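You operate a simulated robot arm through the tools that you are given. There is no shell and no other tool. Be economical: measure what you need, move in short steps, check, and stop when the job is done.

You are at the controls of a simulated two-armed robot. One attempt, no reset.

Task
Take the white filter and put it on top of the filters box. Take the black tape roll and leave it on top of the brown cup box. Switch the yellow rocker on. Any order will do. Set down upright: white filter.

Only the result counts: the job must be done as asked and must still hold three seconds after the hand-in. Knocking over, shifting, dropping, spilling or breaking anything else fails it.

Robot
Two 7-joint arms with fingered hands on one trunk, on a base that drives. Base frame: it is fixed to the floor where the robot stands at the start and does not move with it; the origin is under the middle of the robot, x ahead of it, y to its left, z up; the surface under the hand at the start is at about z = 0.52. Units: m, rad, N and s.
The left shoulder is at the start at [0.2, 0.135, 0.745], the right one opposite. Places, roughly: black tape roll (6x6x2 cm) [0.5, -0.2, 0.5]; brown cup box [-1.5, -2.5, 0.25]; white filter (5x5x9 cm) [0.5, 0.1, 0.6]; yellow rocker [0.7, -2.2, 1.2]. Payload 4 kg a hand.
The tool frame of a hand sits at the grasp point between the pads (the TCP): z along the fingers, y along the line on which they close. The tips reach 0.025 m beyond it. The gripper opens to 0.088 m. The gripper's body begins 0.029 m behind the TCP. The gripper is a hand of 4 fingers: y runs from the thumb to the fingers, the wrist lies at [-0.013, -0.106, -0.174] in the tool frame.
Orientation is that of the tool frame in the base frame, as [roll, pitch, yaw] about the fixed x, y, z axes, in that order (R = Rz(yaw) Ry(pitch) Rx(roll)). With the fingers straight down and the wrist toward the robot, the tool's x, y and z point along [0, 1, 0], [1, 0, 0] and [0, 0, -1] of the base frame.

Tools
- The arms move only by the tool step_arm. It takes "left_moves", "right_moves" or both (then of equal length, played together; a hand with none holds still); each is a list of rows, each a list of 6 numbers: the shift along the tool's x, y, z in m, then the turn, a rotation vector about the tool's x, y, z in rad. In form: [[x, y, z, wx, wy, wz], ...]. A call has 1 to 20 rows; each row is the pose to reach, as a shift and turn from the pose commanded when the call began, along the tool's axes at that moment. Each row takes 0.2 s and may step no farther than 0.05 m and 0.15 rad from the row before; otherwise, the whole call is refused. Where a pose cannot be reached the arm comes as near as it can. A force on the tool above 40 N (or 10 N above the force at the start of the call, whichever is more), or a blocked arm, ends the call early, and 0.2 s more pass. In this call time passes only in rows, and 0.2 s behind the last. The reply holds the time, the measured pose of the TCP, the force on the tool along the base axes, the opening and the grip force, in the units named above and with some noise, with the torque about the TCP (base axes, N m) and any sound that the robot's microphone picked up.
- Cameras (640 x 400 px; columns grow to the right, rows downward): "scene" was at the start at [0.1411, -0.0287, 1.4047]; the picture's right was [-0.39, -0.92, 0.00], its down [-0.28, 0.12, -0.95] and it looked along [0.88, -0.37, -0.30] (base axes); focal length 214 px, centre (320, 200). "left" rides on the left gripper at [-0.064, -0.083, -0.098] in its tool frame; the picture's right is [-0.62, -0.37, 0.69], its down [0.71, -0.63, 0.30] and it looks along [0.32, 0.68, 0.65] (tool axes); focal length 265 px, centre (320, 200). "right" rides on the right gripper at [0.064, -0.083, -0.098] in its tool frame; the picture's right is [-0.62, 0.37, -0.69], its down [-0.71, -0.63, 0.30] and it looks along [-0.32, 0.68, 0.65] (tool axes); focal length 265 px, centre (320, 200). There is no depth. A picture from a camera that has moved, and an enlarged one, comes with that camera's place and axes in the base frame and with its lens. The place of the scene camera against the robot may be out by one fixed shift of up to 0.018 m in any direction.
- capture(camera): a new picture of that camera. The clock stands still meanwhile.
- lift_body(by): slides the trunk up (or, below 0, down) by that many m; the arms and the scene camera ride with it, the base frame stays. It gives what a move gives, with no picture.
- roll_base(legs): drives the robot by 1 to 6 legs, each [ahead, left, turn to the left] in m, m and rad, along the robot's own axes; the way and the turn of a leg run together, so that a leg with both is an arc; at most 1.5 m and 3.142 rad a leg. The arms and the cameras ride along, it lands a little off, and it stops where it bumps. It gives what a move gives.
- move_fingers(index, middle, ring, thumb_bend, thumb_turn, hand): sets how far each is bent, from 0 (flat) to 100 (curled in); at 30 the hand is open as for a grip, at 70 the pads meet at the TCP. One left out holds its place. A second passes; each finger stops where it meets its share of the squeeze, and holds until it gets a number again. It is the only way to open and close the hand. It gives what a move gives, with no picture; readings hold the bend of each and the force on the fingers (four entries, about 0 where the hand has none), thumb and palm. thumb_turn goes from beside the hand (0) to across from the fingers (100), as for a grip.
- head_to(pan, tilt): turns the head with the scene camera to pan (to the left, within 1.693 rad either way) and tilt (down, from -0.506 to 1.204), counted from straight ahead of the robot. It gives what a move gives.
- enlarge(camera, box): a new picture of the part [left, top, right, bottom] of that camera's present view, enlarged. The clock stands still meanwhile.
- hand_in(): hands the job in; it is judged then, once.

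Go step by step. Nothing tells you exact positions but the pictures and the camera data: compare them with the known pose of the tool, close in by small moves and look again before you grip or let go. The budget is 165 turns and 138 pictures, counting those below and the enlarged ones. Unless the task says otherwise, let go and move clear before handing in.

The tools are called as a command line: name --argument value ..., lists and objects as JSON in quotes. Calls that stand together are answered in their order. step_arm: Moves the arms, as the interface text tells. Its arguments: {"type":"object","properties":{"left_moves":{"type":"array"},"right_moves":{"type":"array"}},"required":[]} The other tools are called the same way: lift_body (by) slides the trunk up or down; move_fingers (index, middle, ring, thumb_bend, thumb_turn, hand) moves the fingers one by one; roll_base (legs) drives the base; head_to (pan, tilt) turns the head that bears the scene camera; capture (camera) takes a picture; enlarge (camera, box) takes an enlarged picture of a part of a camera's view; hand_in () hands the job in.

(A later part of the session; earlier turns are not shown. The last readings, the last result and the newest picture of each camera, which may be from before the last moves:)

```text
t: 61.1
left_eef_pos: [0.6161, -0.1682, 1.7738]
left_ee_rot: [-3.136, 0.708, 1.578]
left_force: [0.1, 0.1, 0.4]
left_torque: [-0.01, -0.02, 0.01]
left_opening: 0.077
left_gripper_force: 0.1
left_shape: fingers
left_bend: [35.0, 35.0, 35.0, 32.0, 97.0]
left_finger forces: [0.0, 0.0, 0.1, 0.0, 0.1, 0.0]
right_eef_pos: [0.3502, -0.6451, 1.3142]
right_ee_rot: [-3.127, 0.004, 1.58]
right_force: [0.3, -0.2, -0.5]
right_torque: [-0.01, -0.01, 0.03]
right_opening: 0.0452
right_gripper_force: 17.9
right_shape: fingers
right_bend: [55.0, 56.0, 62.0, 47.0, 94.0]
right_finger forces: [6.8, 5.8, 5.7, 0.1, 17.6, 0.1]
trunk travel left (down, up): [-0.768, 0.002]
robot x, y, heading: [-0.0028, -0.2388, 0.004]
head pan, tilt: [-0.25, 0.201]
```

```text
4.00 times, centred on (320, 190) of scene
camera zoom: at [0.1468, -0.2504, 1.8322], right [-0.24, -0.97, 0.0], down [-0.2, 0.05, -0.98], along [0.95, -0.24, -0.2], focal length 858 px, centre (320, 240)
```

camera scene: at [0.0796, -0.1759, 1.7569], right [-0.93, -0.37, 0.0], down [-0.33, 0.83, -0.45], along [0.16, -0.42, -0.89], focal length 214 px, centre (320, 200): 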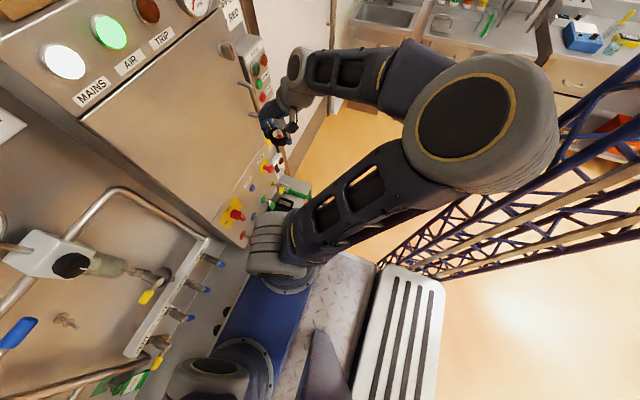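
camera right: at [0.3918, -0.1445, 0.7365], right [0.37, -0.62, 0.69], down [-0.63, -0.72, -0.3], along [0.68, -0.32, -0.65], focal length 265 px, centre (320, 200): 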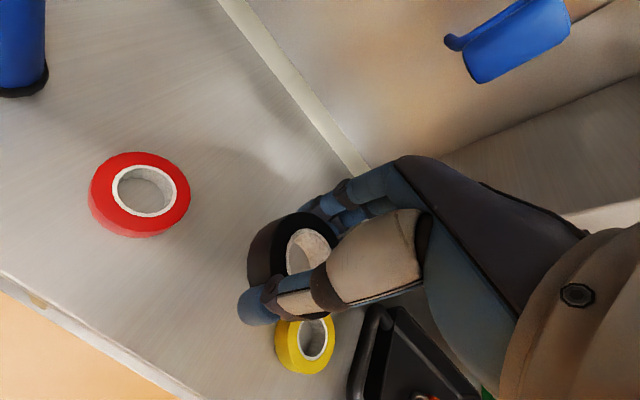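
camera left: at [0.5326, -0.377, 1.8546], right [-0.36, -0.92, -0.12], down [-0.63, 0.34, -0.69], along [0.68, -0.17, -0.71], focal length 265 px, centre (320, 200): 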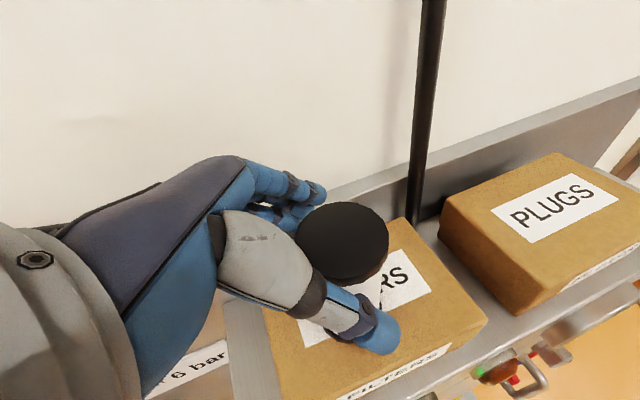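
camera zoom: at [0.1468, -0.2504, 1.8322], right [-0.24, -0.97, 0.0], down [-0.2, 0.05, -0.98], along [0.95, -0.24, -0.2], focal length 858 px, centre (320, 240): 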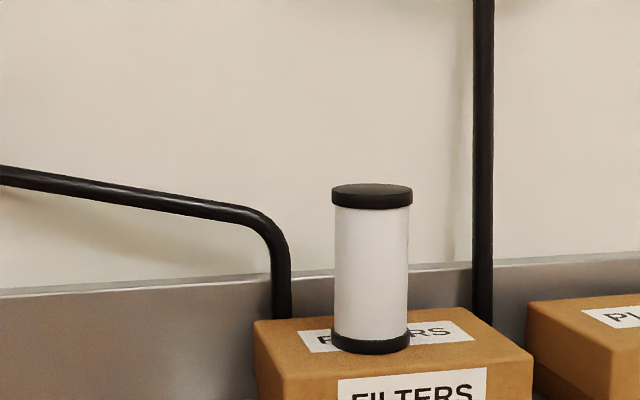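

The filter task is done. I retract the left hand, lower the trunk, and look to the right to check the blue lattice tower and the way to the rocker.

step_arm --left_moves '[[0, -0.05, 0, 0, 0, 0], [0, -0.1, 0, 0, 0, 0], [0, -0.15, 0, 0, 0, 0], [0, -0.2, 0, 0, 0, 0], [0, -0.25, 0, 0, 0, 0], [0, -0.3, 0, 0, 0, 0]]'

roll_base --legs '[[-0.12, 0, 0]]'

lift_body --by -0.4

head_to --pan -1.69 --tilt 0.35

capture --camera "scene"

```text
t: 62.5
left_eef_pos: [0.3146, -0.1695, 1.7753]
left_ee_rot: [-3.137, 0.707, 1.577]
left_force: [-0.7, 0.2, -0.1]
left_torque: [0.03, 0.02, 0.0]
left_opening: 0.0772
left_gripper_force: 0.1
left_shape: fingers
left_bend: [35.0, 35.0, 35.0, 32.0, 97.0]
left_finger forces: [0.1, 0.0, 0.0, 0.0, 0.0, 0.0]
right_eef_pos: [0.349, -0.6451, 1.3148]
right_ee_rot: [-3.127, 0.003, 1.579]
right_force: [0.4, 0.1, -0.2]
right_torque: [-0.03, -0.03, -0.02]
right_opening: 0.0455
right_gripper_force: 17.8
right_shape: fingers
right_bend: [55.0, 56.0, 62.0, 47.0, 94.0]
right_finger forces: [6.9, 5.7, 5.8, 0.0, 17.6, 0.0]
trunk travel left (down, up): [-0.768, 0.002]
robot x, y, heading: [-0.0055, -0.2397, 0.0]
head pan, tilt: [-0.25, 0.201]
```

```text
t: 63.8
left_eef_pos: [0.1922, -0.1701, 1.7763]
left_ee_rot: [-3.136, 0.705, 1.576]
left_force: [-0.5, -0.1, 0.4]
left_torque: [-0.05, 0.02, 0.02]
left_opening: 0.0773
left_gripper_force: 0.0
left_shape: fingers
left_bend: [35.0, 35.0, 35.0, 32.0, 97.0]
left_finger forces: [0.1, 0.0, 0.0, 0.1, 0.0, 0.0]
right_eef_pos: [0.2245, -0.646, 1.3154]
right_ee_rot: [-3.126, 0.004, 1.577]
right_force: [-0.7, 0.2, -0.8]
right_torque: [0.02, -0.02, 0.0]
right_opening: 0.0454
right_gripper_force: 17.7
right_shape: fingers
right_bend: [55.0, 56.0, 62.0, 47.0, 94.0]
right_finger forces: [6.9, 5.7, 5.7, 0.0, 17.6, 0.0]
trunk travel left (down, up): [-0.768, 0.002]
robot x, y, heading: [-0.1305, -0.2357, 0.005]
head pan, tilt: [-0.25, 0.201]
```

```text
t: 67.6
left_eef_pos: [0.1907, -0.1718, 1.3758]
left_ee_rot: [-3.139, 0.706, 1.574]
left_force: [-0.3, -0.8, -0.4]
left_torque: [0.0, -0.02, 0.03]
left_opening: 0.0769
left_gripper_force: 0.1
left_shape: fingers
left_bend: [35.0, 35.0, 35.0, 32.0, 97.0]
left_finger forces: [0.0, 0.1, 0.0, 0.0, 0.0, 0.0]
right_eef_pos: [0.2238, -0.6458, 0.9139]
right_ee_rot: [-3.12, 0.006, 1.579]
right_force: [0.4, 0.1, -0.9]
right_torque: [0.0, 0.0, -0.02]
right_opening: 0.0451
right_gripper_force: 18.5
right_shape: fingers
right_bend: [55.0, 57.0, 62.0, 47.0, 94.0]
right_finger forces: [6.8, 5.6, 5.8, 0.1, 17.5, 0.1]
trunk travel left (down, up): [-0.368, 0.402]
robot x, y, heading: [-0.1297, -0.2352, 0.004]
head pan, tilt: [-0.25, 0.201]
```

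```text
t: 69.1
left_eef_pos: [0.1901, -0.1692, 1.3759]
left_ee_rot: [-3.138, 0.708, 1.575]
left_force: [-0.2, -0.3, 0.6]
left_torque: [0.0, 0.02, 0.03]
left_opening: 0.0771
left_gripper_force: 0.1
left_shape: fingers
left_bend: [35.0, 35.0, 35.0, 32.0, 97.0]
left_finger forces: [0.0, 0.0, 0.0, 0.0, 0.1, 0.1]
right_eef_pos: [0.2237, -0.6464, 0.9147]
right_ee_rot: [-3.122, 0.007, 1.578]
right_force: [-0.3, -0.8, 0.0]
right_torque: [0.03, 0.0, -0.02]
right_opening: 0.0447
right_gripper_force: 17.6
right_shape: fingers
right_bend: [55.0, 57.0, 62.0, 47.0, 94.0]
right_finger forces: [6.8, 5.6, 5.8, 0.0, 17.4, 0.0]
trunk travel left (down, up): [-0.368, 0.402]
robot x, y, heading: [-0.1288, -0.236, 0.003]
head pan, tilt: [-1.689, 0.351]
```

```text
85 pictures are left
camera scene: at [-0.0797, -0.32, 1.4184], right [-0.99, 0.12, 0.0], down [0.04, 0.34, -0.94], along [-0.11, -0.93, -0.34], focal length 214 px, centre (320, 200)
```

scene: 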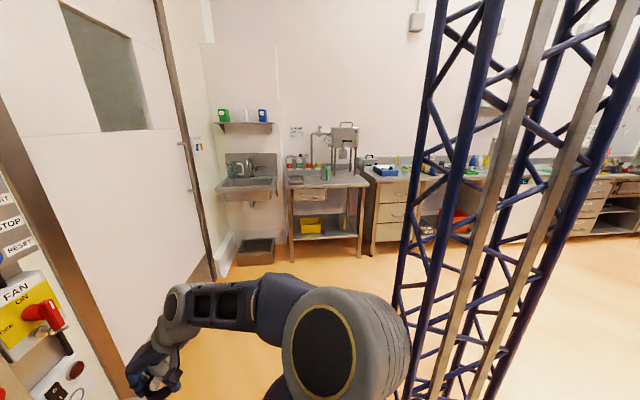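

The lattice tower kept its place in the picture, so it is part of the robot. I drive right past the bench and turn toward the rocker plate, then look.

roll_base --legs '[[0, -0.9, 0], [0, 0, -0.7]]'

head_to --pan 0.0 --tilt 0.3

capture --camera "scene"

```text
t: 75.6
left_eef_pos: [0.1589, -1.2558, 1.3761]
left_ee_rot: [-3.136, 0.705, 0.875]
left_force: [0.0, 0.1, -0.4]
left_torque: [0.02, -0.03, 0.01]
left_opening: 0.077
left_gripper_force: 0.0
left_shape: fingers
left_bend: [35.0, 35.0, 35.0, 32.0, 97.0]
left_finger forces: [0.0, 0.0, 0.1, 0.0, 0.0, 0.1]
right_eef_pos: [-0.1222, -1.6391, 0.9154]
right_ee_rot: [-3.123, 0.007, 0.877]
right_force: [0.1, 0.3, -0.4]
right_torque: [-0.02, -0.01, 0.04]
right_opening: 0.045
right_gripper_force: 17.8
right_shape: fingers
right_bend: [55.0, 57.0, 62.0, 47.0, 94.0]
right_finger forces: [6.8, 5.7, 5.8, 0.1, 17.4, 0.0]
trunk travel left (down, up): [-0.368, 0.402]
robot x, y, heading: [-0.1224, -1.0993, -0.696]
head pan, tilt: [-1.689, 0.351]
```

```text
t: 77.3
left_eef_pos: [0.1593, -1.2549, 1.3759]
left_ee_rot: [-3.139, 0.705, 0.874]
left_force: [-0.1, -0.1, 0.5]
left_torque: [0.04, 0.01, 0.03]
left_opening: 0.0771
left_gripper_force: 0.0
left_shape: fingers
left_bend: [35.0, 35.0, 35.0, 32.0, 97.0]
left_finger forces: [0.0, 0.0, 0.1, 0.0, 0.0, 0.1]
right_eef_pos: [-0.1219, -1.639, 0.9143]
right_ee_rot: [-3.121, 0.007, 0.877]
right_force: [0.0, 0.4, -0.5]
right_torque: [0.0, 0.03, -0.01]
right_opening: 0.0451
right_gripper_force: 17.8
right_shape: fingers
right_bend: [55.0, 57.0, 62.0, 47.0, 94.0]
right_finger forces: [6.8, 5.6, 5.9, 0.1, 17.4, 0.0]
trunk travel left (down, up): [-0.368, 0.402]
robot x, y, heading: [-0.1249, -1.0992, -0.696]
head pan, tilt: [0.0, 0.3]
```

```text
84 pictures are left
camera scene: at [-0.0109, -1.1934, 1.4231], right [-0.64, -0.76, 0.0], down [-0.23, 0.19, -0.95], along [0.73, -0.62, -0.3], focal length 214 px, centre (320, 200)
```

scene: 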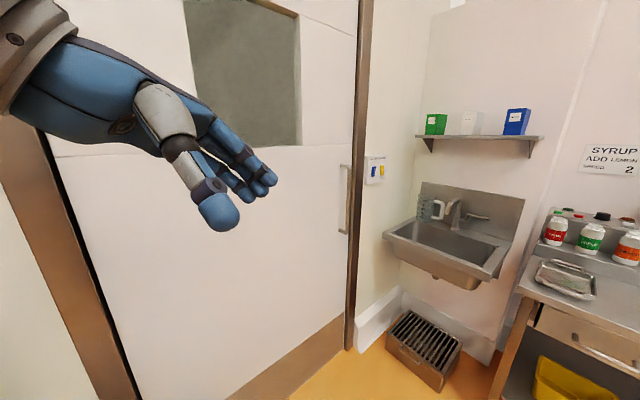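

enlarge --camera "scene" --box '[345, 140, 409, 200]'

```text
6.67 times, centred on (377, 170) of scene
camera zoom: at [-0.0109, -1.1934, 1.4231], right [-0.64, -0.76, 0.0], down [-0.23, 0.19, -0.95], along [0.73, -0.62, -0.3], focal length 1430 px, centre (-60, 400)
```

zoom: 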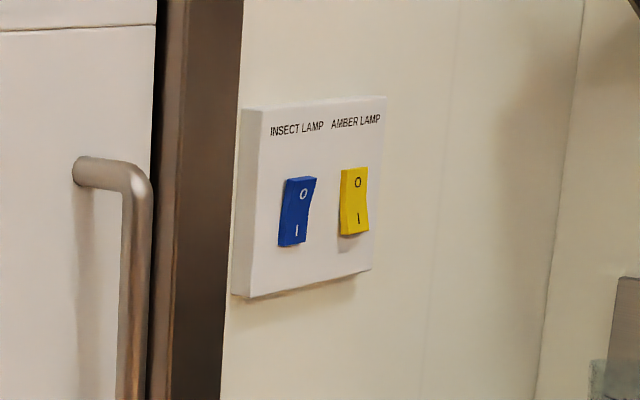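

The yellow rocker ("AMBER LAMP") shows O at top and I at bottom, its lower part sticks out (off), at about (0.662, -2.194, 1.234). I'll press the lower half with the left thumb; first I curl the fingers out of the way and see the hand shape.

move_fingers --hand "left" --index 100 --middle 100 --ring 100 --thumb_bend 20

enlarge --camera "scene" --box '[0, 0, 320, 250]'

capture --camera "left"

```text
t: 78.3
left_eef_pos: [0.1596, -1.2555, 1.3768]
left_ee_rot: [-3.138, 0.704, 0.873]
left_force: [0.2, -0.6, 0.3]
left_torque: [0.0, -0.01, 0.03]
left_opening: 0.0555
left_gripper_force: 0.1
left_shape: fingers
left_bend: [100.0, 100.0, 100.0, 20.0, 97.0]
left_finger forces: [0.0, 0.0, 0.1, 0.0, 0.0, 0.1]
right_eef_pos: [-0.1229, -1.6394, 0.9152]
right_ee_rot: [-3.12, 0.007, 0.878]
right_force: [0.5, -0.4, -0.1]
right_torque: [-0.01, 0.0, 0.03]
right_opening: 0.0448
right_gripper_force: 17.4
right_shape: fingers
right_bend: [55.0, 57.0, 62.0, 47.0, 94.0]
right_finger forces: [6.8, 5.7, 5.9, 0.0, 17.4, 0.1]
trunk travel left (down, up): [-0.368, 0.402]
robot x, y, heading: [-0.1275, -1.101, -0.699]
head pan, tilt: [0.0, 0.3]
```

```text
1.60 times, centred on (160, 125) of scene
camera zoom: at [-0.0109, -1.1934, 1.423], right [-0.64, -0.77, 0.0], down [-0.23, 0.19, -0.95], along [0.73, -0.61, -0.3], focal length 343 px, centre (576, 320)
```

zoom: 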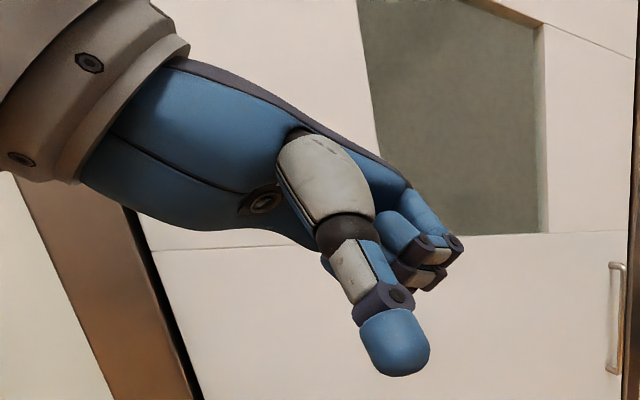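

```text
81 pictures are left
camera left: at [0.104, -1.191, 1.4945], right [-0.88, -0.47, -0.12], down [-0.26, 0.67, -0.69], along [0.41, -0.57, -0.71], focal length 265 px, centre (320, 200)
```

left: 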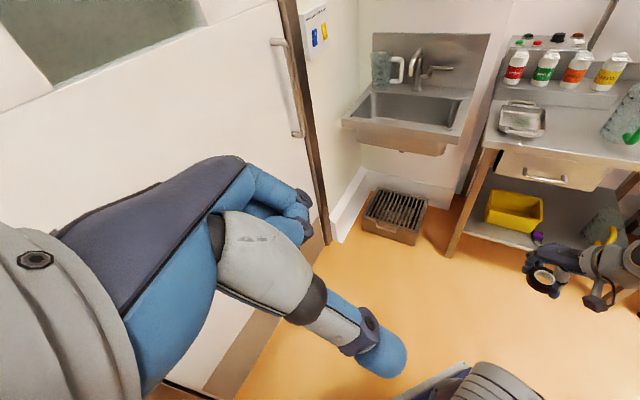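

The thumb stands out well as a poker. I turn and drive closer to the rocker plate and raise the trunk.

lift_body --by 0.25

roll_base --legs '[[0, 0, 0.2], [0.266, -0.425, 0]]'

head_to --pan -0.1 --tilt 0.5

capture --camera "scene"

```text
t: 80.9
left_eef_pos: [0.1592, -1.2564, 1.6269]
left_ee_rot: [-3.141, 0.705, 0.873]
left_force: [0.0, 0.0, 0.5]
left_torque: [0.0, -0.02, -0.02]
left_opening: 0.0555
left_gripper_force: 0.0
left_shape: fingers
left_bend: [100.0, 100.0, 100.0, 20.0, 97.0]
left_finger forces: [0.0, 0.0, 0.0, 0.0, 0.0, 0.0]
right_eef_pos: [-0.1216, -1.6387, 1.165]
right_ee_rot: [-3.123, 0.006, 0.879]
right_force: [-0.4, 0.3, 0.3]
right_torque: [0.01, 0.02, -0.01]
right_opening: 0.045
right_gripper_force: 18.3
right_shape: fingers
right_bend: [55.0, 57.0, 62.0, 47.0, 94.0]
right_finger forces: [6.8, 5.5, 5.9, 0.0, 17.6, 0.0]
trunk travel left (down, up): [-0.618, 0.152]
robot x, y, heading: [-0.1255, -1.0996, -0.696]
head pan, tilt: [0.0, 0.3]
```

```text
t: 84.6
left_eef_pos: [0.213, -1.6946, 1.6263]
left_ee_rot: [-3.138, 0.704, 1.078]
left_force: [0.2, -0.5, 0.0]
left_torque: [0.03, -0.04, 0.01]
left_opening: 0.0558
left_gripper_force: 0.1
left_shape: fingers
left_bend: [100.0, 100.0, 100.0, 20.0, 97.0]
left_finger forces: [0.0, 0.0, 0.1, 0.1, 0.1, 0.0]
right_eef_pos: [0.0151, -2.1288, 1.1645]
right_ee_rot: [-3.121, 0.007, 1.083]
right_force: [0.8, 0.7, -0.6]
right_torque: [-0.02, -0.02, -0.01]
right_opening: 0.0445
right_gripper_force: 17.6
right_shape: fingers
right_bend: [55.0, 57.0, 62.0, 47.0, 94.0]
right_finger forces: [6.7, 5.5, 5.8, 0.1, 17.5, 0.1]
trunk travel left (down, up): [-0.618, 0.152]
robot x, y, heading: [-0.0978, -1.5969, -0.494]
head pan, tilt: [0.0, 0.3]
```

```text
t: 85.3
left_eef_pos: [0.2124, -1.695, 1.6263]
left_ee_rot: [-3.139, 0.706, 1.078]
left_force: [0.2, 0.2, -0.4]
left_torque: [-0.04, -0.02, 0.0]
left_opening: 0.0555
left_gripper_force: 0.1
left_shape: fingers
left_bend: [100.0, 100.0, 100.0, 20.0, 97.0]
left_finger forces: [0.0, 0.1, 0.0, 0.0, 0.0, 0.2]
right_eef_pos: [0.0145, -2.1278, 1.1653]
right_ee_rot: [-3.122, 0.008, 1.082]
right_force: [0.3, 0.1, -0.8]
right_torque: [0.0, -0.01, -0.01]
right_opening: 0.0448
right_gripper_force: 17.7
right_shape: fingers
right_bend: [55.0, 57.0, 62.0, 47.0, 94.0]
right_finger forces: [6.8, 5.5, 5.9, 0.0, 17.6, 0.0]
trunk travel left (down, up): [-0.618, 0.152]
robot x, y, heading: [-0.0996, -1.604, -0.495]
head pan, tilt: [-0.099, 0.499]
```

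```text
80 pictures are left
camera scene: at [0.0281, -1.6742, 1.6546], right [-0.56, -0.83, 0.0], down [-0.4, 0.27, -0.88], along [0.73, -0.49, -0.48], focal length 214 px, centre (320, 200)
```

scene: 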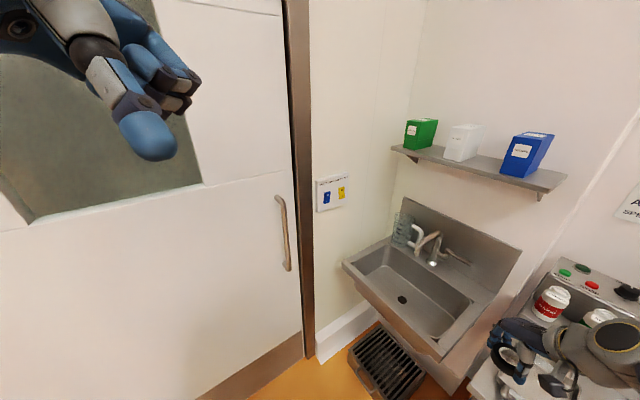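

The rocker again computes to about (0.662, -2.20, 1.237). I bring the left hand forward and turn it so the thumb points ahead, in two calls.

step_arm --left_moves '[[0.0186, 0.0257, 0.0217, 0, 0.1007, 0], [0.0371, 0.0514, 0.0434, 0, 0.2014, 0], [0.0557, 0.0771, 0.0651, 0, 0.3021, 0], [0.0743, 0.1029, 0.0869, 0, 0.4029, 0], [0.0929, 0.1286, 0.1086, 0, 0.5036, 0], [0.1114, 0.1543, 0.1303, 0, 0.6043, 0], [0.13, 0.18, 0.152, 0, 0.705, 0]]'

step_arm --left_moves '[[0, 0.005, 0.005, -0.14, 0, 0], [0, 0.01, 0.01, -0.28, 0, 0], [0, 0.015, 0.015, -0.42, 0, 0], [0, 0.02, 0.02, -0.56, 0, 0], [0, 0.025, 0.025, -0.7, 0, 0], [0, 0.03, 0.03, -0.84, 0, 0], [0, 0.035, 0.035, -0.98, 0, 0], [0, 0.04, 0.04, -1.12, 0, 0], [0, 0.045, 0.045, -1.26, 0, 0], [0, 0.05, 0.05, -1.4, 0, 0], [0, 0.05, 0.05, -1.54, 0, 0]]'

capture --camera "scene"

capture --camera "left"

```text
t: 86.9
left_eef_pos: [0.3732, -1.7811, 1.4251]
left_ee_rot: [-3.139, -0.002, 1.075]
left_force: [0.3, 0.6, 0.9]
left_torque: [0.0, 0.01, -0.03]
left_opening: 0.0556
left_gripper_force: 0.0
left_shape: fingers
left_bend: [100.0, 100.0, 100.0, 20.0, 97.0]
left_finger forces: [0.1, 0.0, 0.0, 0.0, 0.1, 0.0]
right_eef_pos: [0.015, -2.1286, 1.1648]
right_ee_rot: [-3.12, 0.007, 1.081]
right_force: [0.5, -0.2, -0.7]
right_torque: [-0.02, 0.03, 0.0]
right_opening: 0.0449
right_gripper_force: 18.3
right_shape: fingers
right_bend: [55.0, 57.0, 62.0, 47.0, 94.0]
right_finger forces: [6.8, 5.5, 5.9, 0.0, 17.6, 0.0]
trunk travel left (down, up): [-0.618, 0.152]
robot x, y, heading: [-0.0957, -1.6018, -0.494]
head pan, tilt: [-0.099, 0.499]
```

```text
t: 88.8
left_eef_pos: [0.3361, -1.8674, 1.4131]
left_ee_rot: [1.949, -0.025, 0.824]
left_force: [-0.2, -0.4, 0.0]
left_torque: [0.01, 0.01, -0.01]
left_opening: 0.0556
left_gripper_force: 0.0
left_shape: fingers
left_bend: [100.0, 100.0, 100.0, 20.0, 97.0]
left_finger forces: [0.0, 0.0, 0.0, 0.1, 0.0, 0.0]
left hand out of reach, approached as far as the arm can: row 8, 9
right_eef_pos: [0.015, -2.1281, 1.1646]
right_ee_rot: [-3.12, 0.009, 1.085]
right_force: [-0.1, -0.4, -0.7]
right_torque: [0.0, 0.01, -0.02]
right_opening: 0.045
right_gripper_force: 17.8
right_shape: fingers
right_bend: [55.0, 57.0, 62.0, 47.0, 94.0]
right_finger forces: [6.7, 5.6, 5.8, 0.0, 17.6, 0.1]
trunk travel left (down, up): [-0.618, 0.152]
robot x, y, heading: [-0.0948, -1.6009, -0.494]
head pan, tilt: [-0.099, 0.499]
stopped in row 9 (left hand): the arm was blocked; the commanded pose is now the measured one
```

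```text
79 pictures are left
camera scene: at [0.0275, -1.6739, 1.6543], right [-0.56, -0.83, 0.0], down [-0.4, 0.27, -0.88], along [0.73, -0.49, -0.48], focal length 214 px, centre (320, 200)
```

scene: 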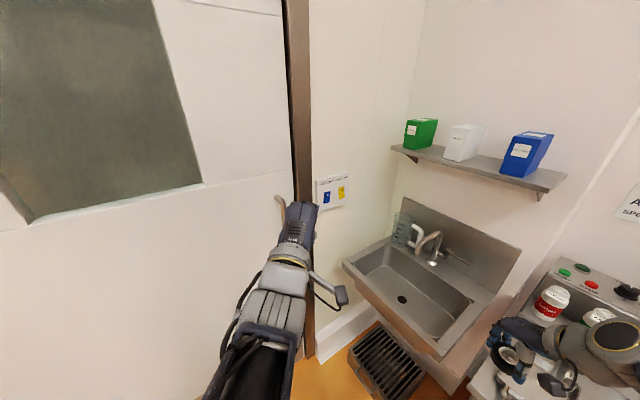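

```text
78 pictures are left
camera left: at [0.2015, -1.8311, 1.3717], right [-0.04, -0.79, -0.61], down [0.53, 0.5, -0.68], along [0.84, -0.35, 0.4], focal length 265 px, centre (320, 200)
```

left: 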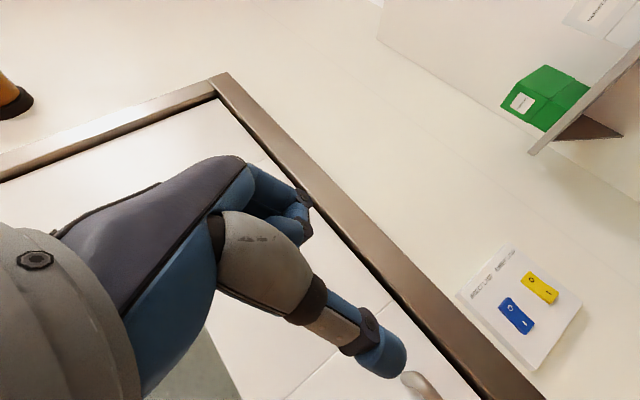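

The joint limit stopped the turn with the hand pointing forward and 22° down. An index-finger pointing gesture should lead better here, so I form it and look.

move_fingers --hand "left" --index 10 --middle 100 --ring 100 --thumb_bend 60

capture --camera "left"

enlarge --camera "scene" --box '[220, 160, 380, 320]'

```text
t: 89.8
left_eef_pos: [0.336, -1.8678, 1.4144]
left_ee_rot: [1.949, -0.026, 0.825]
left_force: [0.2, 0.5, 0.7]
left_torque: [-0.01, -0.03, -0.04]
left_opening: 0.0769
left_gripper_force: 0.1
left_shape: fingers
left_bend: [10.0, 100.0, 100.0, 60.0, 97.0]
left_finger forces: [0.0, 0.1, 0.1, 0.0, 0.1, 0.0]
right_eef_pos: [0.0141, -2.1283, 1.1656]
right_ee_rot: [-3.121, 0.007, 1.082]
right_force: [0.5, 0.2, -0.3]
right_torque: [0.0, -0.01, 0.0]
right_opening: 0.0447
right_gripper_force: 17.7
right_shape: fingers
right_bend: [55.0, 57.0, 62.0, 47.0, 94.0]
right_finger forces: [6.7, 5.5, 5.8, 0.0, 17.6, 0.1]
trunk travel left (down, up): [-0.618, 0.152]
robot x, y, heading: [-0.096, -1.6018, -0.497]
head pan, tilt: [-0.099, 0.499]
```

```text
77 pictures are left
camera left: at [0.2018, -1.8315, 1.3721], right [-0.04, -0.79, -0.61], down [0.53, 0.5, -0.68], along [0.84, -0.35, 0.4], focal length 265 px, centre (320, 200)
```

left: 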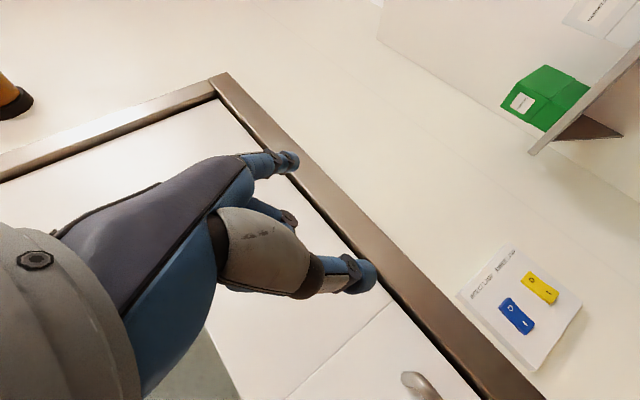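

```text
2.50 times, centred on (300, 240) of scene
camera zoom: at [0.028, -1.6743, 1.6547], right [-0.56, -0.83, 0.0], down [-0.4, 0.27, -0.88], along [0.73, -0.49, -0.48], focal length 536 px, centre (370, 100)
```

zoom: 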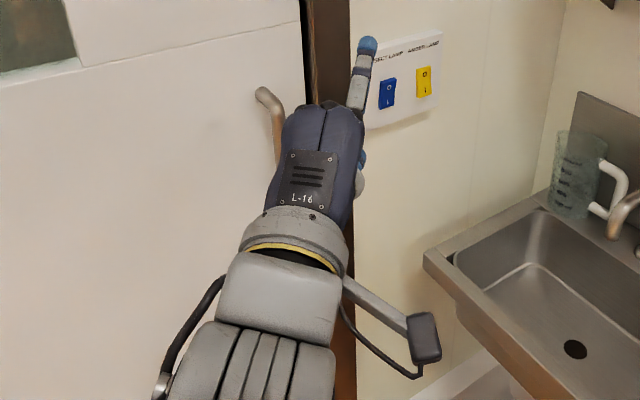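

The index is on the hand's right side; at bend 10 it points too much upward. I set it to 35 and yaw the hand left so it faces the wall more squarely.

move_fingers --hand "left" --index 35

step_arm --left_moves '[[0, 0, 0, 0.003, 0.111, -0.044], [0, 0, 0, 0.006, 0.223, -0.088], [0, 0, 0, 0.009, 0.334, -0.133], [0, 0, 0, 0.012, 0.446, -0.177], [0, 0, 0, 0.015, 0.557, -0.221]]'

capture --camera "left"

enlarge --camera "scene" --box '[220, 160, 380, 320]'

```text
t: 90.8
left_eef_pos: [0.336, -1.8673, 1.4127]
left_ee_rot: [1.947, -0.026, 0.825]
left_force: [-0.9, -0.9, 0.5]
left_torque: [0.03, 0.01, -0.05]
left_opening: 0.0479
left_gripper_force: 0.0
left_shape: fingers
left_bend: [35.0, 100.0, 100.0, 60.0, 97.0]
left_finger forces: [0.1, 0.0, 0.1, 0.1, 0.1, 0.0]
right_eef_pos: [0.0157, -2.1293, 1.1653]
right_ee_rot: [-3.12, 0.006, 1.083]
right_force: [-0.2, 0.6, -0.5]
right_torque: [-0.02, 0.03, 0.01]
right_opening: 0.0447
right_gripper_force: 18.1
right_shape: fingers
right_bend: [55.0, 57.0, 62.0, 47.0, 94.0]
right_finger forces: [6.7, 5.5, 5.9, 0.0, 17.5, 0.0]
trunk travel left (down, up): [-0.618, 0.152]
robot x, y, heading: [-0.098, -1.6017, -0.5]
head pan, tilt: [-0.099, 0.499]
```

```text
t: 91.4
left_eef_pos: [0.3983, -1.7469, 1.4574]
left_ee_rot: [1.89, 0.245, 1.183]
left_force: [0.2, -1.3, -0.5]
left_torque: [-0.02, 0.01, -0.03]
left_opening: 0.0474
left_gripper_force: 0.1
left_shape: fingers
left_bend: [35.0, 100.0, 100.0, 60.0, 98.0]
left_finger forces: [0.1, 0.1, 0.0, 0.0, 0.0, 0.0]
right_eef_pos: [0.0146, -2.1291, 1.1655]
right_ee_rot: [-3.118, 0.01, 1.084]
right_force: [0.2, -0.4, 0.0]
right_torque: [-0.02, 0.01, -0.04]
right_opening: 0.045
right_gripper_force: 17.8
right_shape: fingers
right_bend: [55.0, 57.0, 62.0, 47.0, 94.0]
right_finger forces: [6.7, 5.5, 5.8, 0.0, 17.6, 0.1]
trunk travel left (down, up): [-0.618, 0.152]
robot x, y, heading: [-0.0978, -1.5995, -0.497]
head pan, tilt: [-0.099, 0.499]
stopped in row 2 (left hand): the arm was blocked; the commanded pose is now the measured one
```

```text
75 pictures are left
camera left: at [0.2591, -1.7715, 1.4268], right [0.22, -0.89, -0.4], down [0.28, 0.45, -0.85], along [0.93, 0.08, 0.35], focal length 265 px, centre (320, 200)
```

left: 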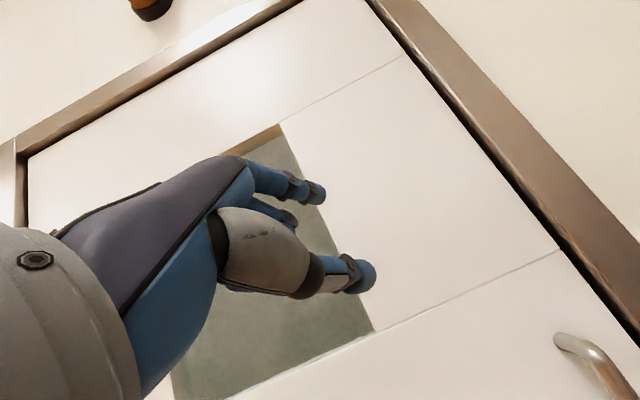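

```text
2.50 times, centred on (300, 240) of scene
camera zoom: at [0.0274, -1.6738, 1.6543], right [-0.56, -0.83, 0.0], down [-0.4, 0.27, -0.88], along [0.73, -0.49, -0.48], focal length 536 px, centre (370, 100)
```

zoom: 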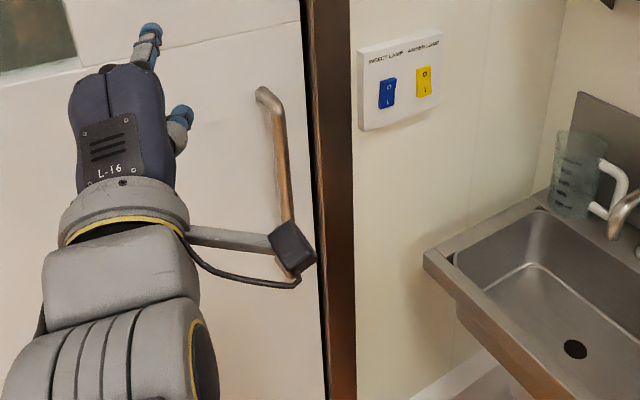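

The wrist snapped to a better posture, now pointing (0.85, -0.43, -0.31), with the index tip about (0, 0.061, 0.030) in the tool frame. I move toward the rocker keeping x back to clear the door handle.

step_arm --left_moves '[[-0.031, -0.0239, 0.024, 0, 0, 0], [-0.062, -0.0478, 0.048, 0, 0, 0], [-0.093, -0.0717, 0.072, 0, 0, 0], [-0.124, -0.0956, 0.096, 0, 0, 0], [-0.155, -0.1195, 0.12, 0, 0, 0], [-0.187, -0.143, 0.144, 0, 0, 0]]'

capture --camera "scene"

```text
t: 91.9
left_eef_pos: [0.3572, -1.8363, 1.4341]
left_ee_rot: [1.893, 0.29, 0.987]
left_force: [0.5, 0.8, -0.3]
left_torque: [0.02, 0.02, -0.01]
left_opening: 0.0474
left_gripper_force: 0.0
left_shape: fingers
left_bend: [35.0, 100.0, 100.0, 60.0, 98.0]
left_finger forces: [0.0, 0.0, 0.1, 0.0, 0.1, 0.0]
right_eef_pos: [0.0148, -2.1288, 1.1642]
right_ee_rot: [-3.12, 0.008, 1.083]
right_force: [0.2, 0.2, -0.3]
right_torque: [0.03, -0.02, 0.01]
right_opening: 0.0448
right_gripper_force: 17.9
right_shape: fingers
right_bend: [55.0, 57.0, 62.0, 47.0, 94.0]
right_finger forces: [6.7, 5.5, 6.0, 0.0, 17.5, 0.0]
trunk travel left (down, up): [-0.618, 0.152]
robot x, y, heading: [-0.0997, -1.6, -0.495]
head pan, tilt: [-0.099, 0.499]
stopped in row 2 (left hand): the arm was blocked; the commanded pose is now the measured one
```

```text
73 pictures are left
camera scene: at [0.0272, -1.6739, 1.6546], right [-0.56, -0.83, 0.0], down [-0.4, 0.27, -0.88], along [0.73, -0.49, -0.48], focal length 214 px, centre (320, 200)
```

scene: 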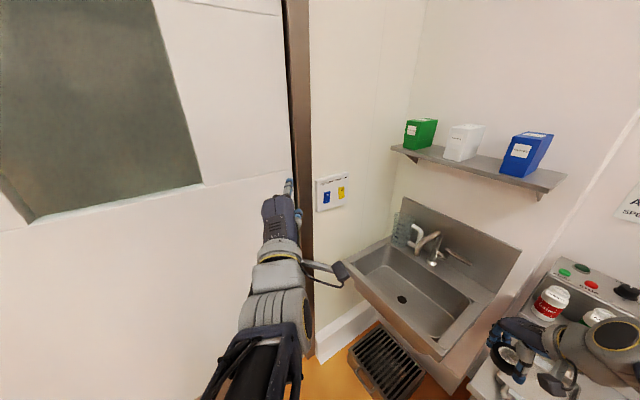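

The arm seems cramped when folded close to the body. I head straight toward the rocker along a path clear of the handle, which extends the arm.

step_arm --left_moves '[[-0.01, -0.0155, 0.0395, 0, 0, 0], [-0.02, -0.031, 0.079, 0, 0, 0], [-0.03, -0.0466, 0.1186, 0, 0, 0], [-0.04, -0.062, 0.158, 0, 0, 0], [-0.05, -0.0777, 0.1977, 0, 0, 0], [-0.06, -0.0933, 0.237, 0, 0, 0]]'

capture --camera "scene"

```text
t: 93.3
left_eef_pos: [0.4643, -2.0343, 1.293]
left_ee_rot: [1.89, 0.287, 0.986]
left_force: [0.5, -0.1, 0.2]
left_torque: [-0.01, -0.01, 0.0]
left_opening: 0.0477
left_gripper_force: 0.0
left_shape: fingers
left_bend: [35.0, 100.0, 100.0, 60.0, 98.0]
left_finger forces: [0.1, 0.0, 0.0, 0.0, 0.0, 0.0]
right_eef_pos: [0.0154, -2.1278, 1.1645]
right_ee_rot: [-3.119, 0.007, 1.085]
right_force: [0.2, -0.6, -0.7]
right_torque: [0.0, 0.0, -0.03]
right_opening: 0.0447
right_gripper_force: 17.6
right_shape: fingers
right_bend: [55.0, 57.0, 62.0, 47.0, 94.0]
right_finger forces: [6.7, 5.5, 5.9, 0.0, 17.6, 0.0]
trunk travel left (down, up): [-0.618, 0.152]
robot x, y, heading: [-0.1003, -1.6008, -0.496]
head pan, tilt: [-0.099, 0.499]
```

```text
72 pictures are left
camera scene: at [0.0276, -1.6739, 1.6548], right [-0.56, -0.83, 0.0], down [-0.4, 0.27, -0.88], along [0.73, -0.49, -0.48], focal length 214 px, centre (320, 200)
```

scene: 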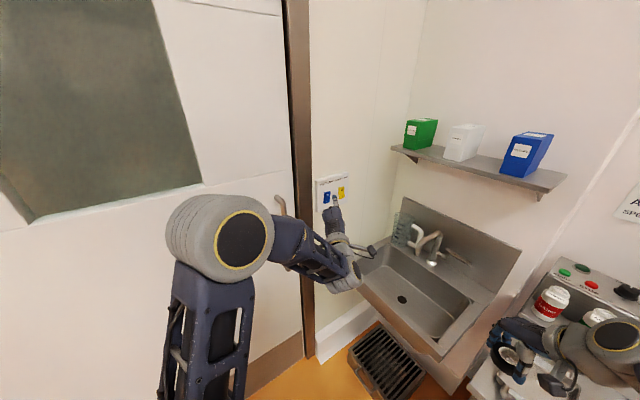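

That worked. I check with the hand camera and an enlarged view.

capture --camera "left"

enlarge --camera "scene" --box '[290, 160, 386, 220]'

```text
71 pictures are left
camera left: at [0.3219, -2.0313, 1.2664], right [0.03, -0.93, -0.37], down [0.35, 0.36, -0.87], along [0.94, -0.1, 0.33], focal length 265 px, centre (320, 200)
```

left: 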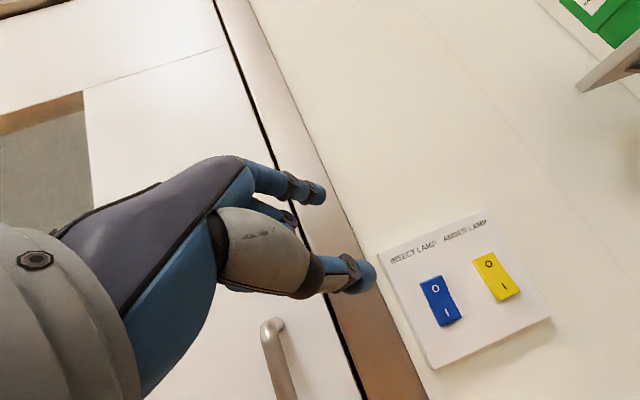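

```text
6.67 times, centred on (338, 190) of scene
camera zoom: at [0.0276, -1.6739, 1.6548], right [-0.56, -0.83, 0.0], down [-0.4, 0.27, -0.88], along [0.73, -0.49, -0.48], focal length 1430 px, centre (200, 267)
```

zoom: 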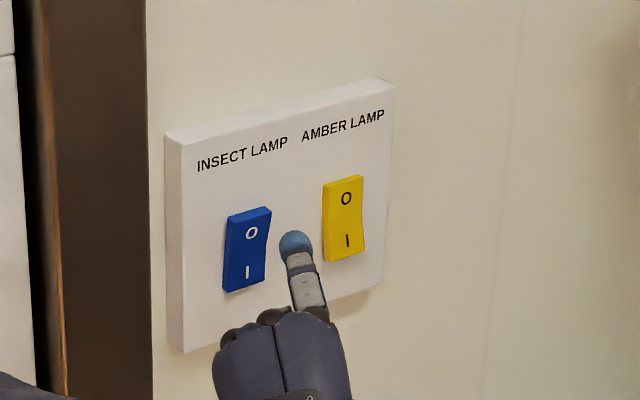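

The tip and rocker are both visible; the "I" half is at about (0.69, -2.24, 1.195). I advance to a pre-touch point about 6 cm off.

step_arm --left_moves '[[-0.0077, -0.0145, 0.0403, 0, 0, 0], [-0.0153, -0.0289, 0.0806, 0, 0, 0], [-0.023, -0.0434, 0.121, 0, 0, 0], [-0.0307, -0.0579, 0.161, 0, 0, 0], [-0.0383, -0.0723, 0.2014, 0, 0, 0]]'

capture --camera "left"

enlarge --camera "scene" --box '[290, 160, 386, 220]'

```text
t: 94.5
left_eef_pos: [0.5617, -2.1893, 1.1789]
left_ee_rot: [1.89, 0.288, 0.984]
left_force: [-0.6, -0.1, 0.1]
left_torque: [0.0, -0.02, 0.03]
left_opening: 0.0474
left_gripper_force: 0.1
left_shape: fingers
left_bend: [35.0, 100.0, 100.0, 60.0, 98.0]
left_finger forces: [0.0, 0.0, 0.1, 0.1, 0.0, 0.1]
right_eef_pos: [0.0151, -2.1282, 1.1641]
right_ee_rot: [-3.116, 0.007, 1.084]
right_force: [0.0, -0.5, -0.3]
right_torque: [0.02, 0.01, 0.0]
right_opening: 0.0449
right_gripper_force: 17.6
right_shape: fingers
right_bend: [55.0, 57.0, 62.0, 47.0, 94.0]
right_finger forces: [6.7, 5.5, 5.9, 0.0, 17.6, 0.1]
trunk travel left (down, up): [-0.618, 0.152]
robot x, y, heading: [-0.0975, -1.6003, -0.497]
head pan, tilt: [-0.099, 0.499]
```

```text
69 pictures are left
camera left: at [0.4191, -2.1857, 1.1524], right [0.03, -0.93, -0.37], down [0.35, 0.36, -0.87], along [0.94, -0.1, 0.33], focal length 265 px, centre (320, 200)
```

left: 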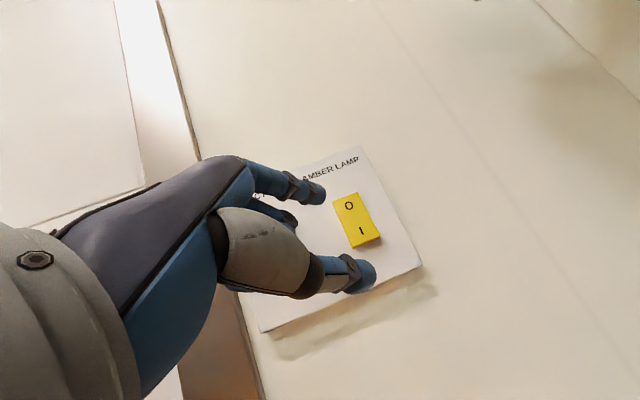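

```text
6.67 times, centred on (338, 190) of scene
camera zoom: at [0.0276, -1.674, 1.6548], right [-0.56, -0.83, 0.0], down [-0.4, 0.27, -0.88], along [0.73, -0.49, -0.48], focal length 1430 px, centre (200, 267)
```

zoom: 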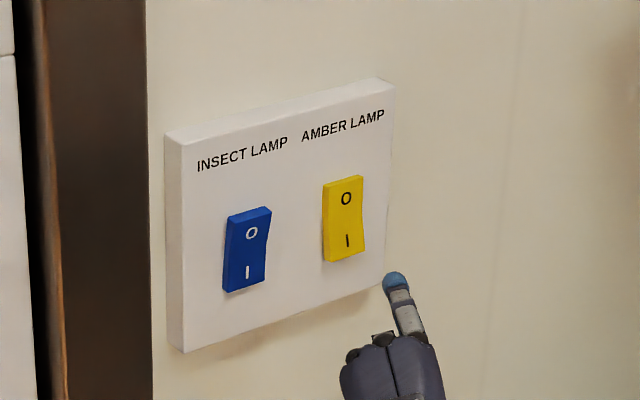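

From two hand-camera views the "I" half is at (0.679, -2.239, 1.197); the fingertip is at (0.609, -2.204, 1.225). I move to just in front of it.

step_arm --left_moves '[[0.0033, -0.005, 0.0315, 0, 0, 0], [0.0065, -0.01, 0.063, 0, 0, 0]]'

capture --camera "left"

enlarge --camera "scene" --box '[290, 160, 386, 220]'

```text
t: 95.1
left_eef_pos: [0.6063, -2.2207, 1.1513]
left_ee_rot: [1.889, 0.287, 0.985]
left_force: [-0.2, 0.7, -1.2]
left_torque: [0.0, 0.04, 0.01]
left_opening: 0.0475
left_gripper_force: 0.0
left_shape: fingers
left_bend: [35.0, 100.0, 100.0, 60.0, 98.0]
left_finger forces: [0.1, 0.0, 0.0, 0.0, 0.0, 0.0]
right_eef_pos: [0.0154, -2.1286, 1.1646]
right_ee_rot: [-3.12, 0.008, 1.084]
right_force: [0.6, 0.0, 0.9]
right_torque: [-0.01, 0.01, 0.02]
right_opening: 0.0448
right_gripper_force: 17.9
right_shape: fingers
right_bend: [55.0, 57.0, 62.0, 47.0, 94.0]
right_finger forces: [6.7, 5.5, 6.0, 0.0, 17.7, 0.1]
trunk travel left (down, up): [-0.618, 0.152]
robot x, y, heading: [-0.0969, -1.6045, -0.5]
head pan, tilt: [-0.099, 0.499]
```

```text
67 pictures are left
camera left: at [0.4635, -2.2178, 1.124], right [0.03, -0.93, -0.37], down [0.35, 0.36, -0.87], along [0.94, -0.1, 0.33], focal length 265 px, centre (320, 200)
```

left: 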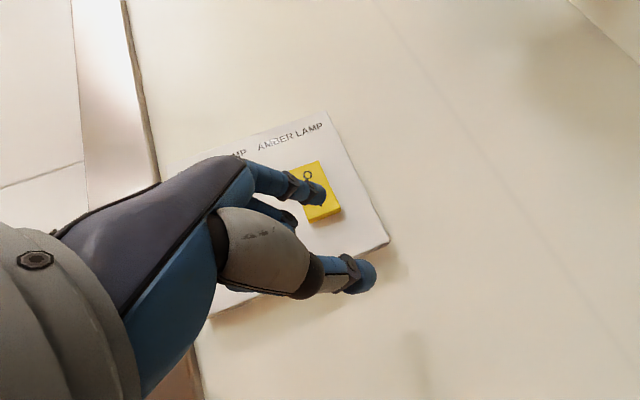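

```text
6.67 times, centred on (338, 190) of scene
camera zoom: at [0.0276, -1.6741, 1.6548], right [-0.56, -0.83, 0.0], down [-0.4, 0.27, -0.88], along [0.73, -0.49, -0.48], focal length 1430 px, centre (200, 267)
```

zoom: 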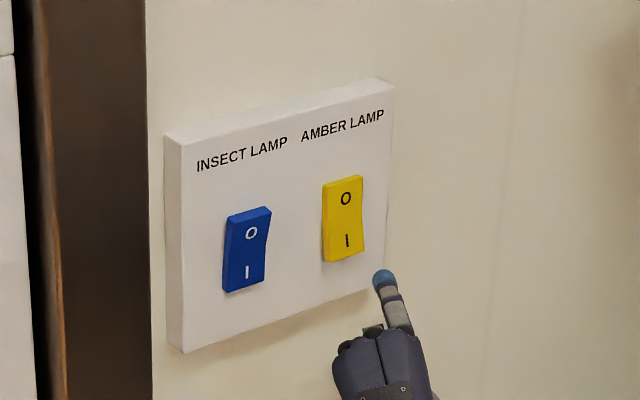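

Moving straight along +x should bring the tip onto the "I". I advance 2 cm, then in small steps watching the force and sound.

step_arm --left_moves '[[0.0053, 0.0041, 0.0074, 0, 0, 0], [0.0106, 0.0083, 0.0148, 0, 0, 0]]'

step_arm --left_moves '[[0.0026, 0.0021, 0.0037, 0, 0, 0], [0.0053, 0.0041, 0.0074, 0, 0, 0]]'

capture --camera "left"

enlarge --camera "scene" --box '[290, 160, 386, 220]'

```text
t: 95.7
left_eef_pos: [0.628, -2.2207, 1.15]
left_ee_rot: [1.891, 0.288, 0.984]
left_force: [-0.2, 0.5, -0.3]
left_torque: [0.02, 0.0, 0.0]
left_opening: 0.0478
left_gripper_force: 0.1
left_shape: fingers
left_bend: [35.0, 100.0, 100.0, 60.0, 98.0]
left_finger forces: [0.0, 0.0, 0.0, 0.1, 0.0, 0.0]
right_eef_pos: [0.0152, -2.1289, 1.1653]
right_ee_rot: [-3.119, 0.006, 1.084]
right_force: [0.4, 0.2, -0.8]
right_torque: [-0.01, 0.03, -0.02]
right_opening: 0.0449
right_gripper_force: 18.2
right_shape: fingers
right_bend: [55.0, 57.0, 62.0, 47.0, 94.0]
right_finger forces: [6.7, 5.5, 5.8, 0.0, 17.6, 0.0]
trunk travel left (down, up): [-0.618, 0.152]
robot x, y, heading: [-0.098, -1.5999, -0.499]
head pan, tilt: [-0.099, 0.499]
```

```text
t: 96.3
left_eef_pos: [0.637, -2.2214, 1.1496]
left_ee_rot: [1.892, 0.288, 0.983]
left_force: [0.1, 0.2, -0.5]
left_torque: [0.0, -0.01, -0.02]
left_opening: 0.0475
left_gripper_force: 0.1
left_shape: fingers
left_bend: [35.0, 100.0, 100.0, 60.0, 98.0]
left_finger forces: [0.0, 0.0, 0.0, 0.0, 0.0, 0.0]
right_eef_pos: [0.0149, -2.1287, 1.166]
right_ee_rot: [-3.12, 0.007, 1.083]
right_force: [-0.5, -0.5, -0.8]
right_torque: [-0.01, 0.0, 0.01]
right_opening: 0.0444
right_gripper_force: 17.9
right_shape: fingers
right_bend: [55.0, 57.0, 62.0, 47.0, 94.0]
right_finger forces: [6.6, 5.5, 5.9, 0.0, 17.6, 0.0]
trunk travel left (down, up): [-0.618, 0.152]
robot x, y, heading: [-0.0968, -1.5995, -0.49]
head pan, tilt: [-0.099, 0.499]
```

```text
65 pictures are left
camera left: at [0.4935, -2.2168, 1.1232], right [0.03, -0.93, -0.37], down [0.35, 0.36, -0.87], along [0.94, -0.1, 0.33], focal length 265 px, centre (320, 200)
```

left: 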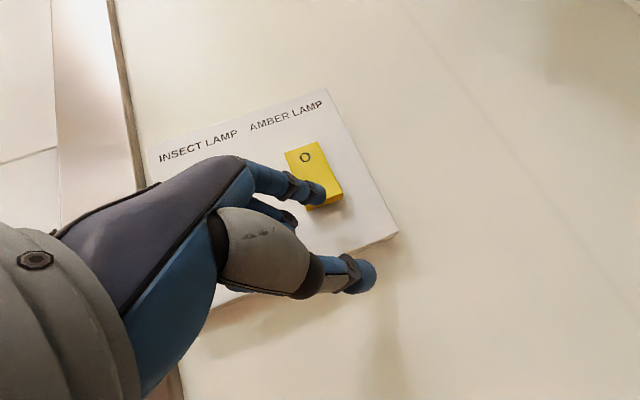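

```text
6.67 times, centred on (338, 190) of scene
camera zoom: at [0.0276, -1.6741, 1.6547], right [-0.56, -0.83, 0.0], down [-0.4, 0.27, -0.88], along [0.73, -0.49, -0.48], focal length 1430 px, centre (200, 267)
```

zoom: 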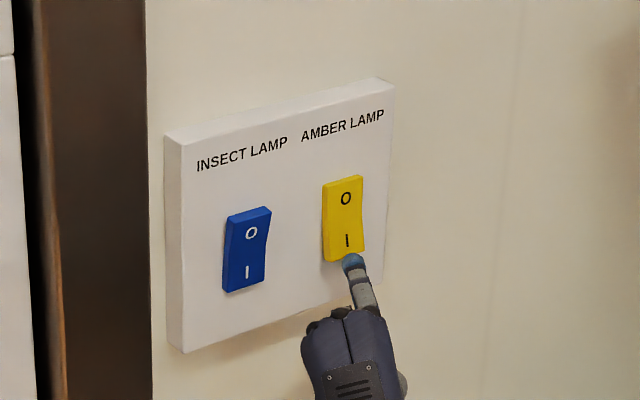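

The tip is nearly on the lower part of the yellow rocker. I go up 5 mm and press forward in small steps.

step_arm --left_moves '[[-0.0014, 0.0045, -0.0015, 0, 0, 0], [0.0012, 0.0066, 0.0022, 0, 0, 0], [0.0039, 0.0087, 0.0059, 0, 0, 0]]'

step_arm --left_moves '[[0.0026, 0.0021, 0.0037, 0, 0, 0], [0.0042, 0.0033, 0.0059, 0, 0, 0]]'

enlarge --camera "scene" --box '[290, 160, 386, 220]'

```text
t: 97.1
left_eef_pos: [0.6438, -2.2193, 1.1557]
left_ee_rot: [1.892, 0.288, 0.985]
left_force: [-1.0, -0.5, -0.5]
left_torque: [0.0, -0.04, 0.03]
left_opening: 0.0473
left_gripper_force: 0.6
left_shape: fingers
left_bend: [35.0, 100.0, 100.0, 60.0, 98.0]
left_finger forces: [0.7, 0.0, 0.1, 0.0, 0.1, 0.1]
right_eef_pos: [0.0154, -2.1285, 1.1655]
right_ee_rot: [-3.119, 0.006, 1.084]
right_force: [-0.4, 0.1, 0.0]
right_torque: [0.03, -0.04, -0.05]
right_opening: 0.0449
right_gripper_force: 17.6
right_shape: fingers
right_bend: [55.0, 57.0, 62.0, 47.0, 94.0]
right_finger forces: [6.6, 5.5, 5.9, 0.1, 17.5, 0.0]
trunk travel left (down, up): [-0.618, 0.152]
robot x, y, heading: [-0.0981, -1.6027, -0.493]
head pan, tilt: [-0.099, 0.499]
heard: click
```

```text
t: 97.7
left_eef_pos: [0.6505, -2.2217, 1.1561]
left_ee_rot: [1.889, 0.287, 0.978]
left_force: [-28.4, 6.1, 0.0]
left_torque: [-0.22, -1.01, -0.34]
left_opening: 0.0425
left_gripper_force: 13.8
left_shape: fingers
left_bend: [39.0, 100.0, 100.0, 60.0, 98.0]
left_finger forces: [28.0, 0.0, 0.1, 0.1, 0.1, 0.0]
right_eef_pos: [0.0143, -2.1282, 1.1645]
right_ee_rot: [-3.12, 0.009, 1.083]
right_force: [-0.1, 0.1, -0.5]
right_torque: [-0.01, 0.01, -0.02]
right_opening: 0.0446
right_gripper_force: 17.5
right_shape: fingers
right_bend: [55.0, 57.0, 62.0, 47.0, 94.0]
right_finger forces: [6.7, 5.5, 5.9, 0.0, 17.5, 0.0]
trunk travel left (down, up): [-0.618, 0.152]
robot x, y, heading: [-0.1002, -1.5963, -0.502]
head pan, tilt: [-0.099, 0.499]
```

```text
6.67 times, centred on (338, 190) of scene
camera zoom: at [0.027, -1.674, 1.6546], right [-0.56, -0.83, 0.0], down [-0.4, 0.27, -0.88], along [0.73, -0.49, -0.48], focal length 1430 px, centre (200, 267)
```

zoom: 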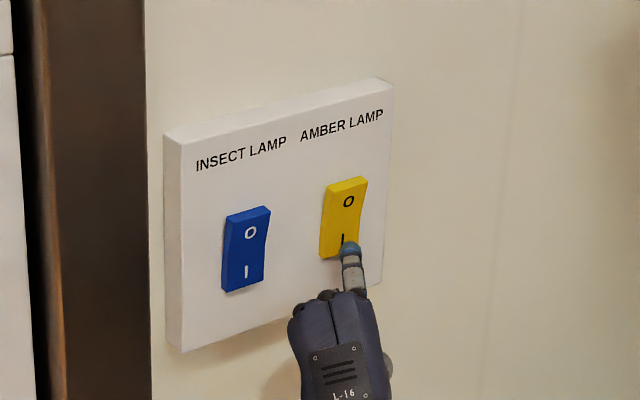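

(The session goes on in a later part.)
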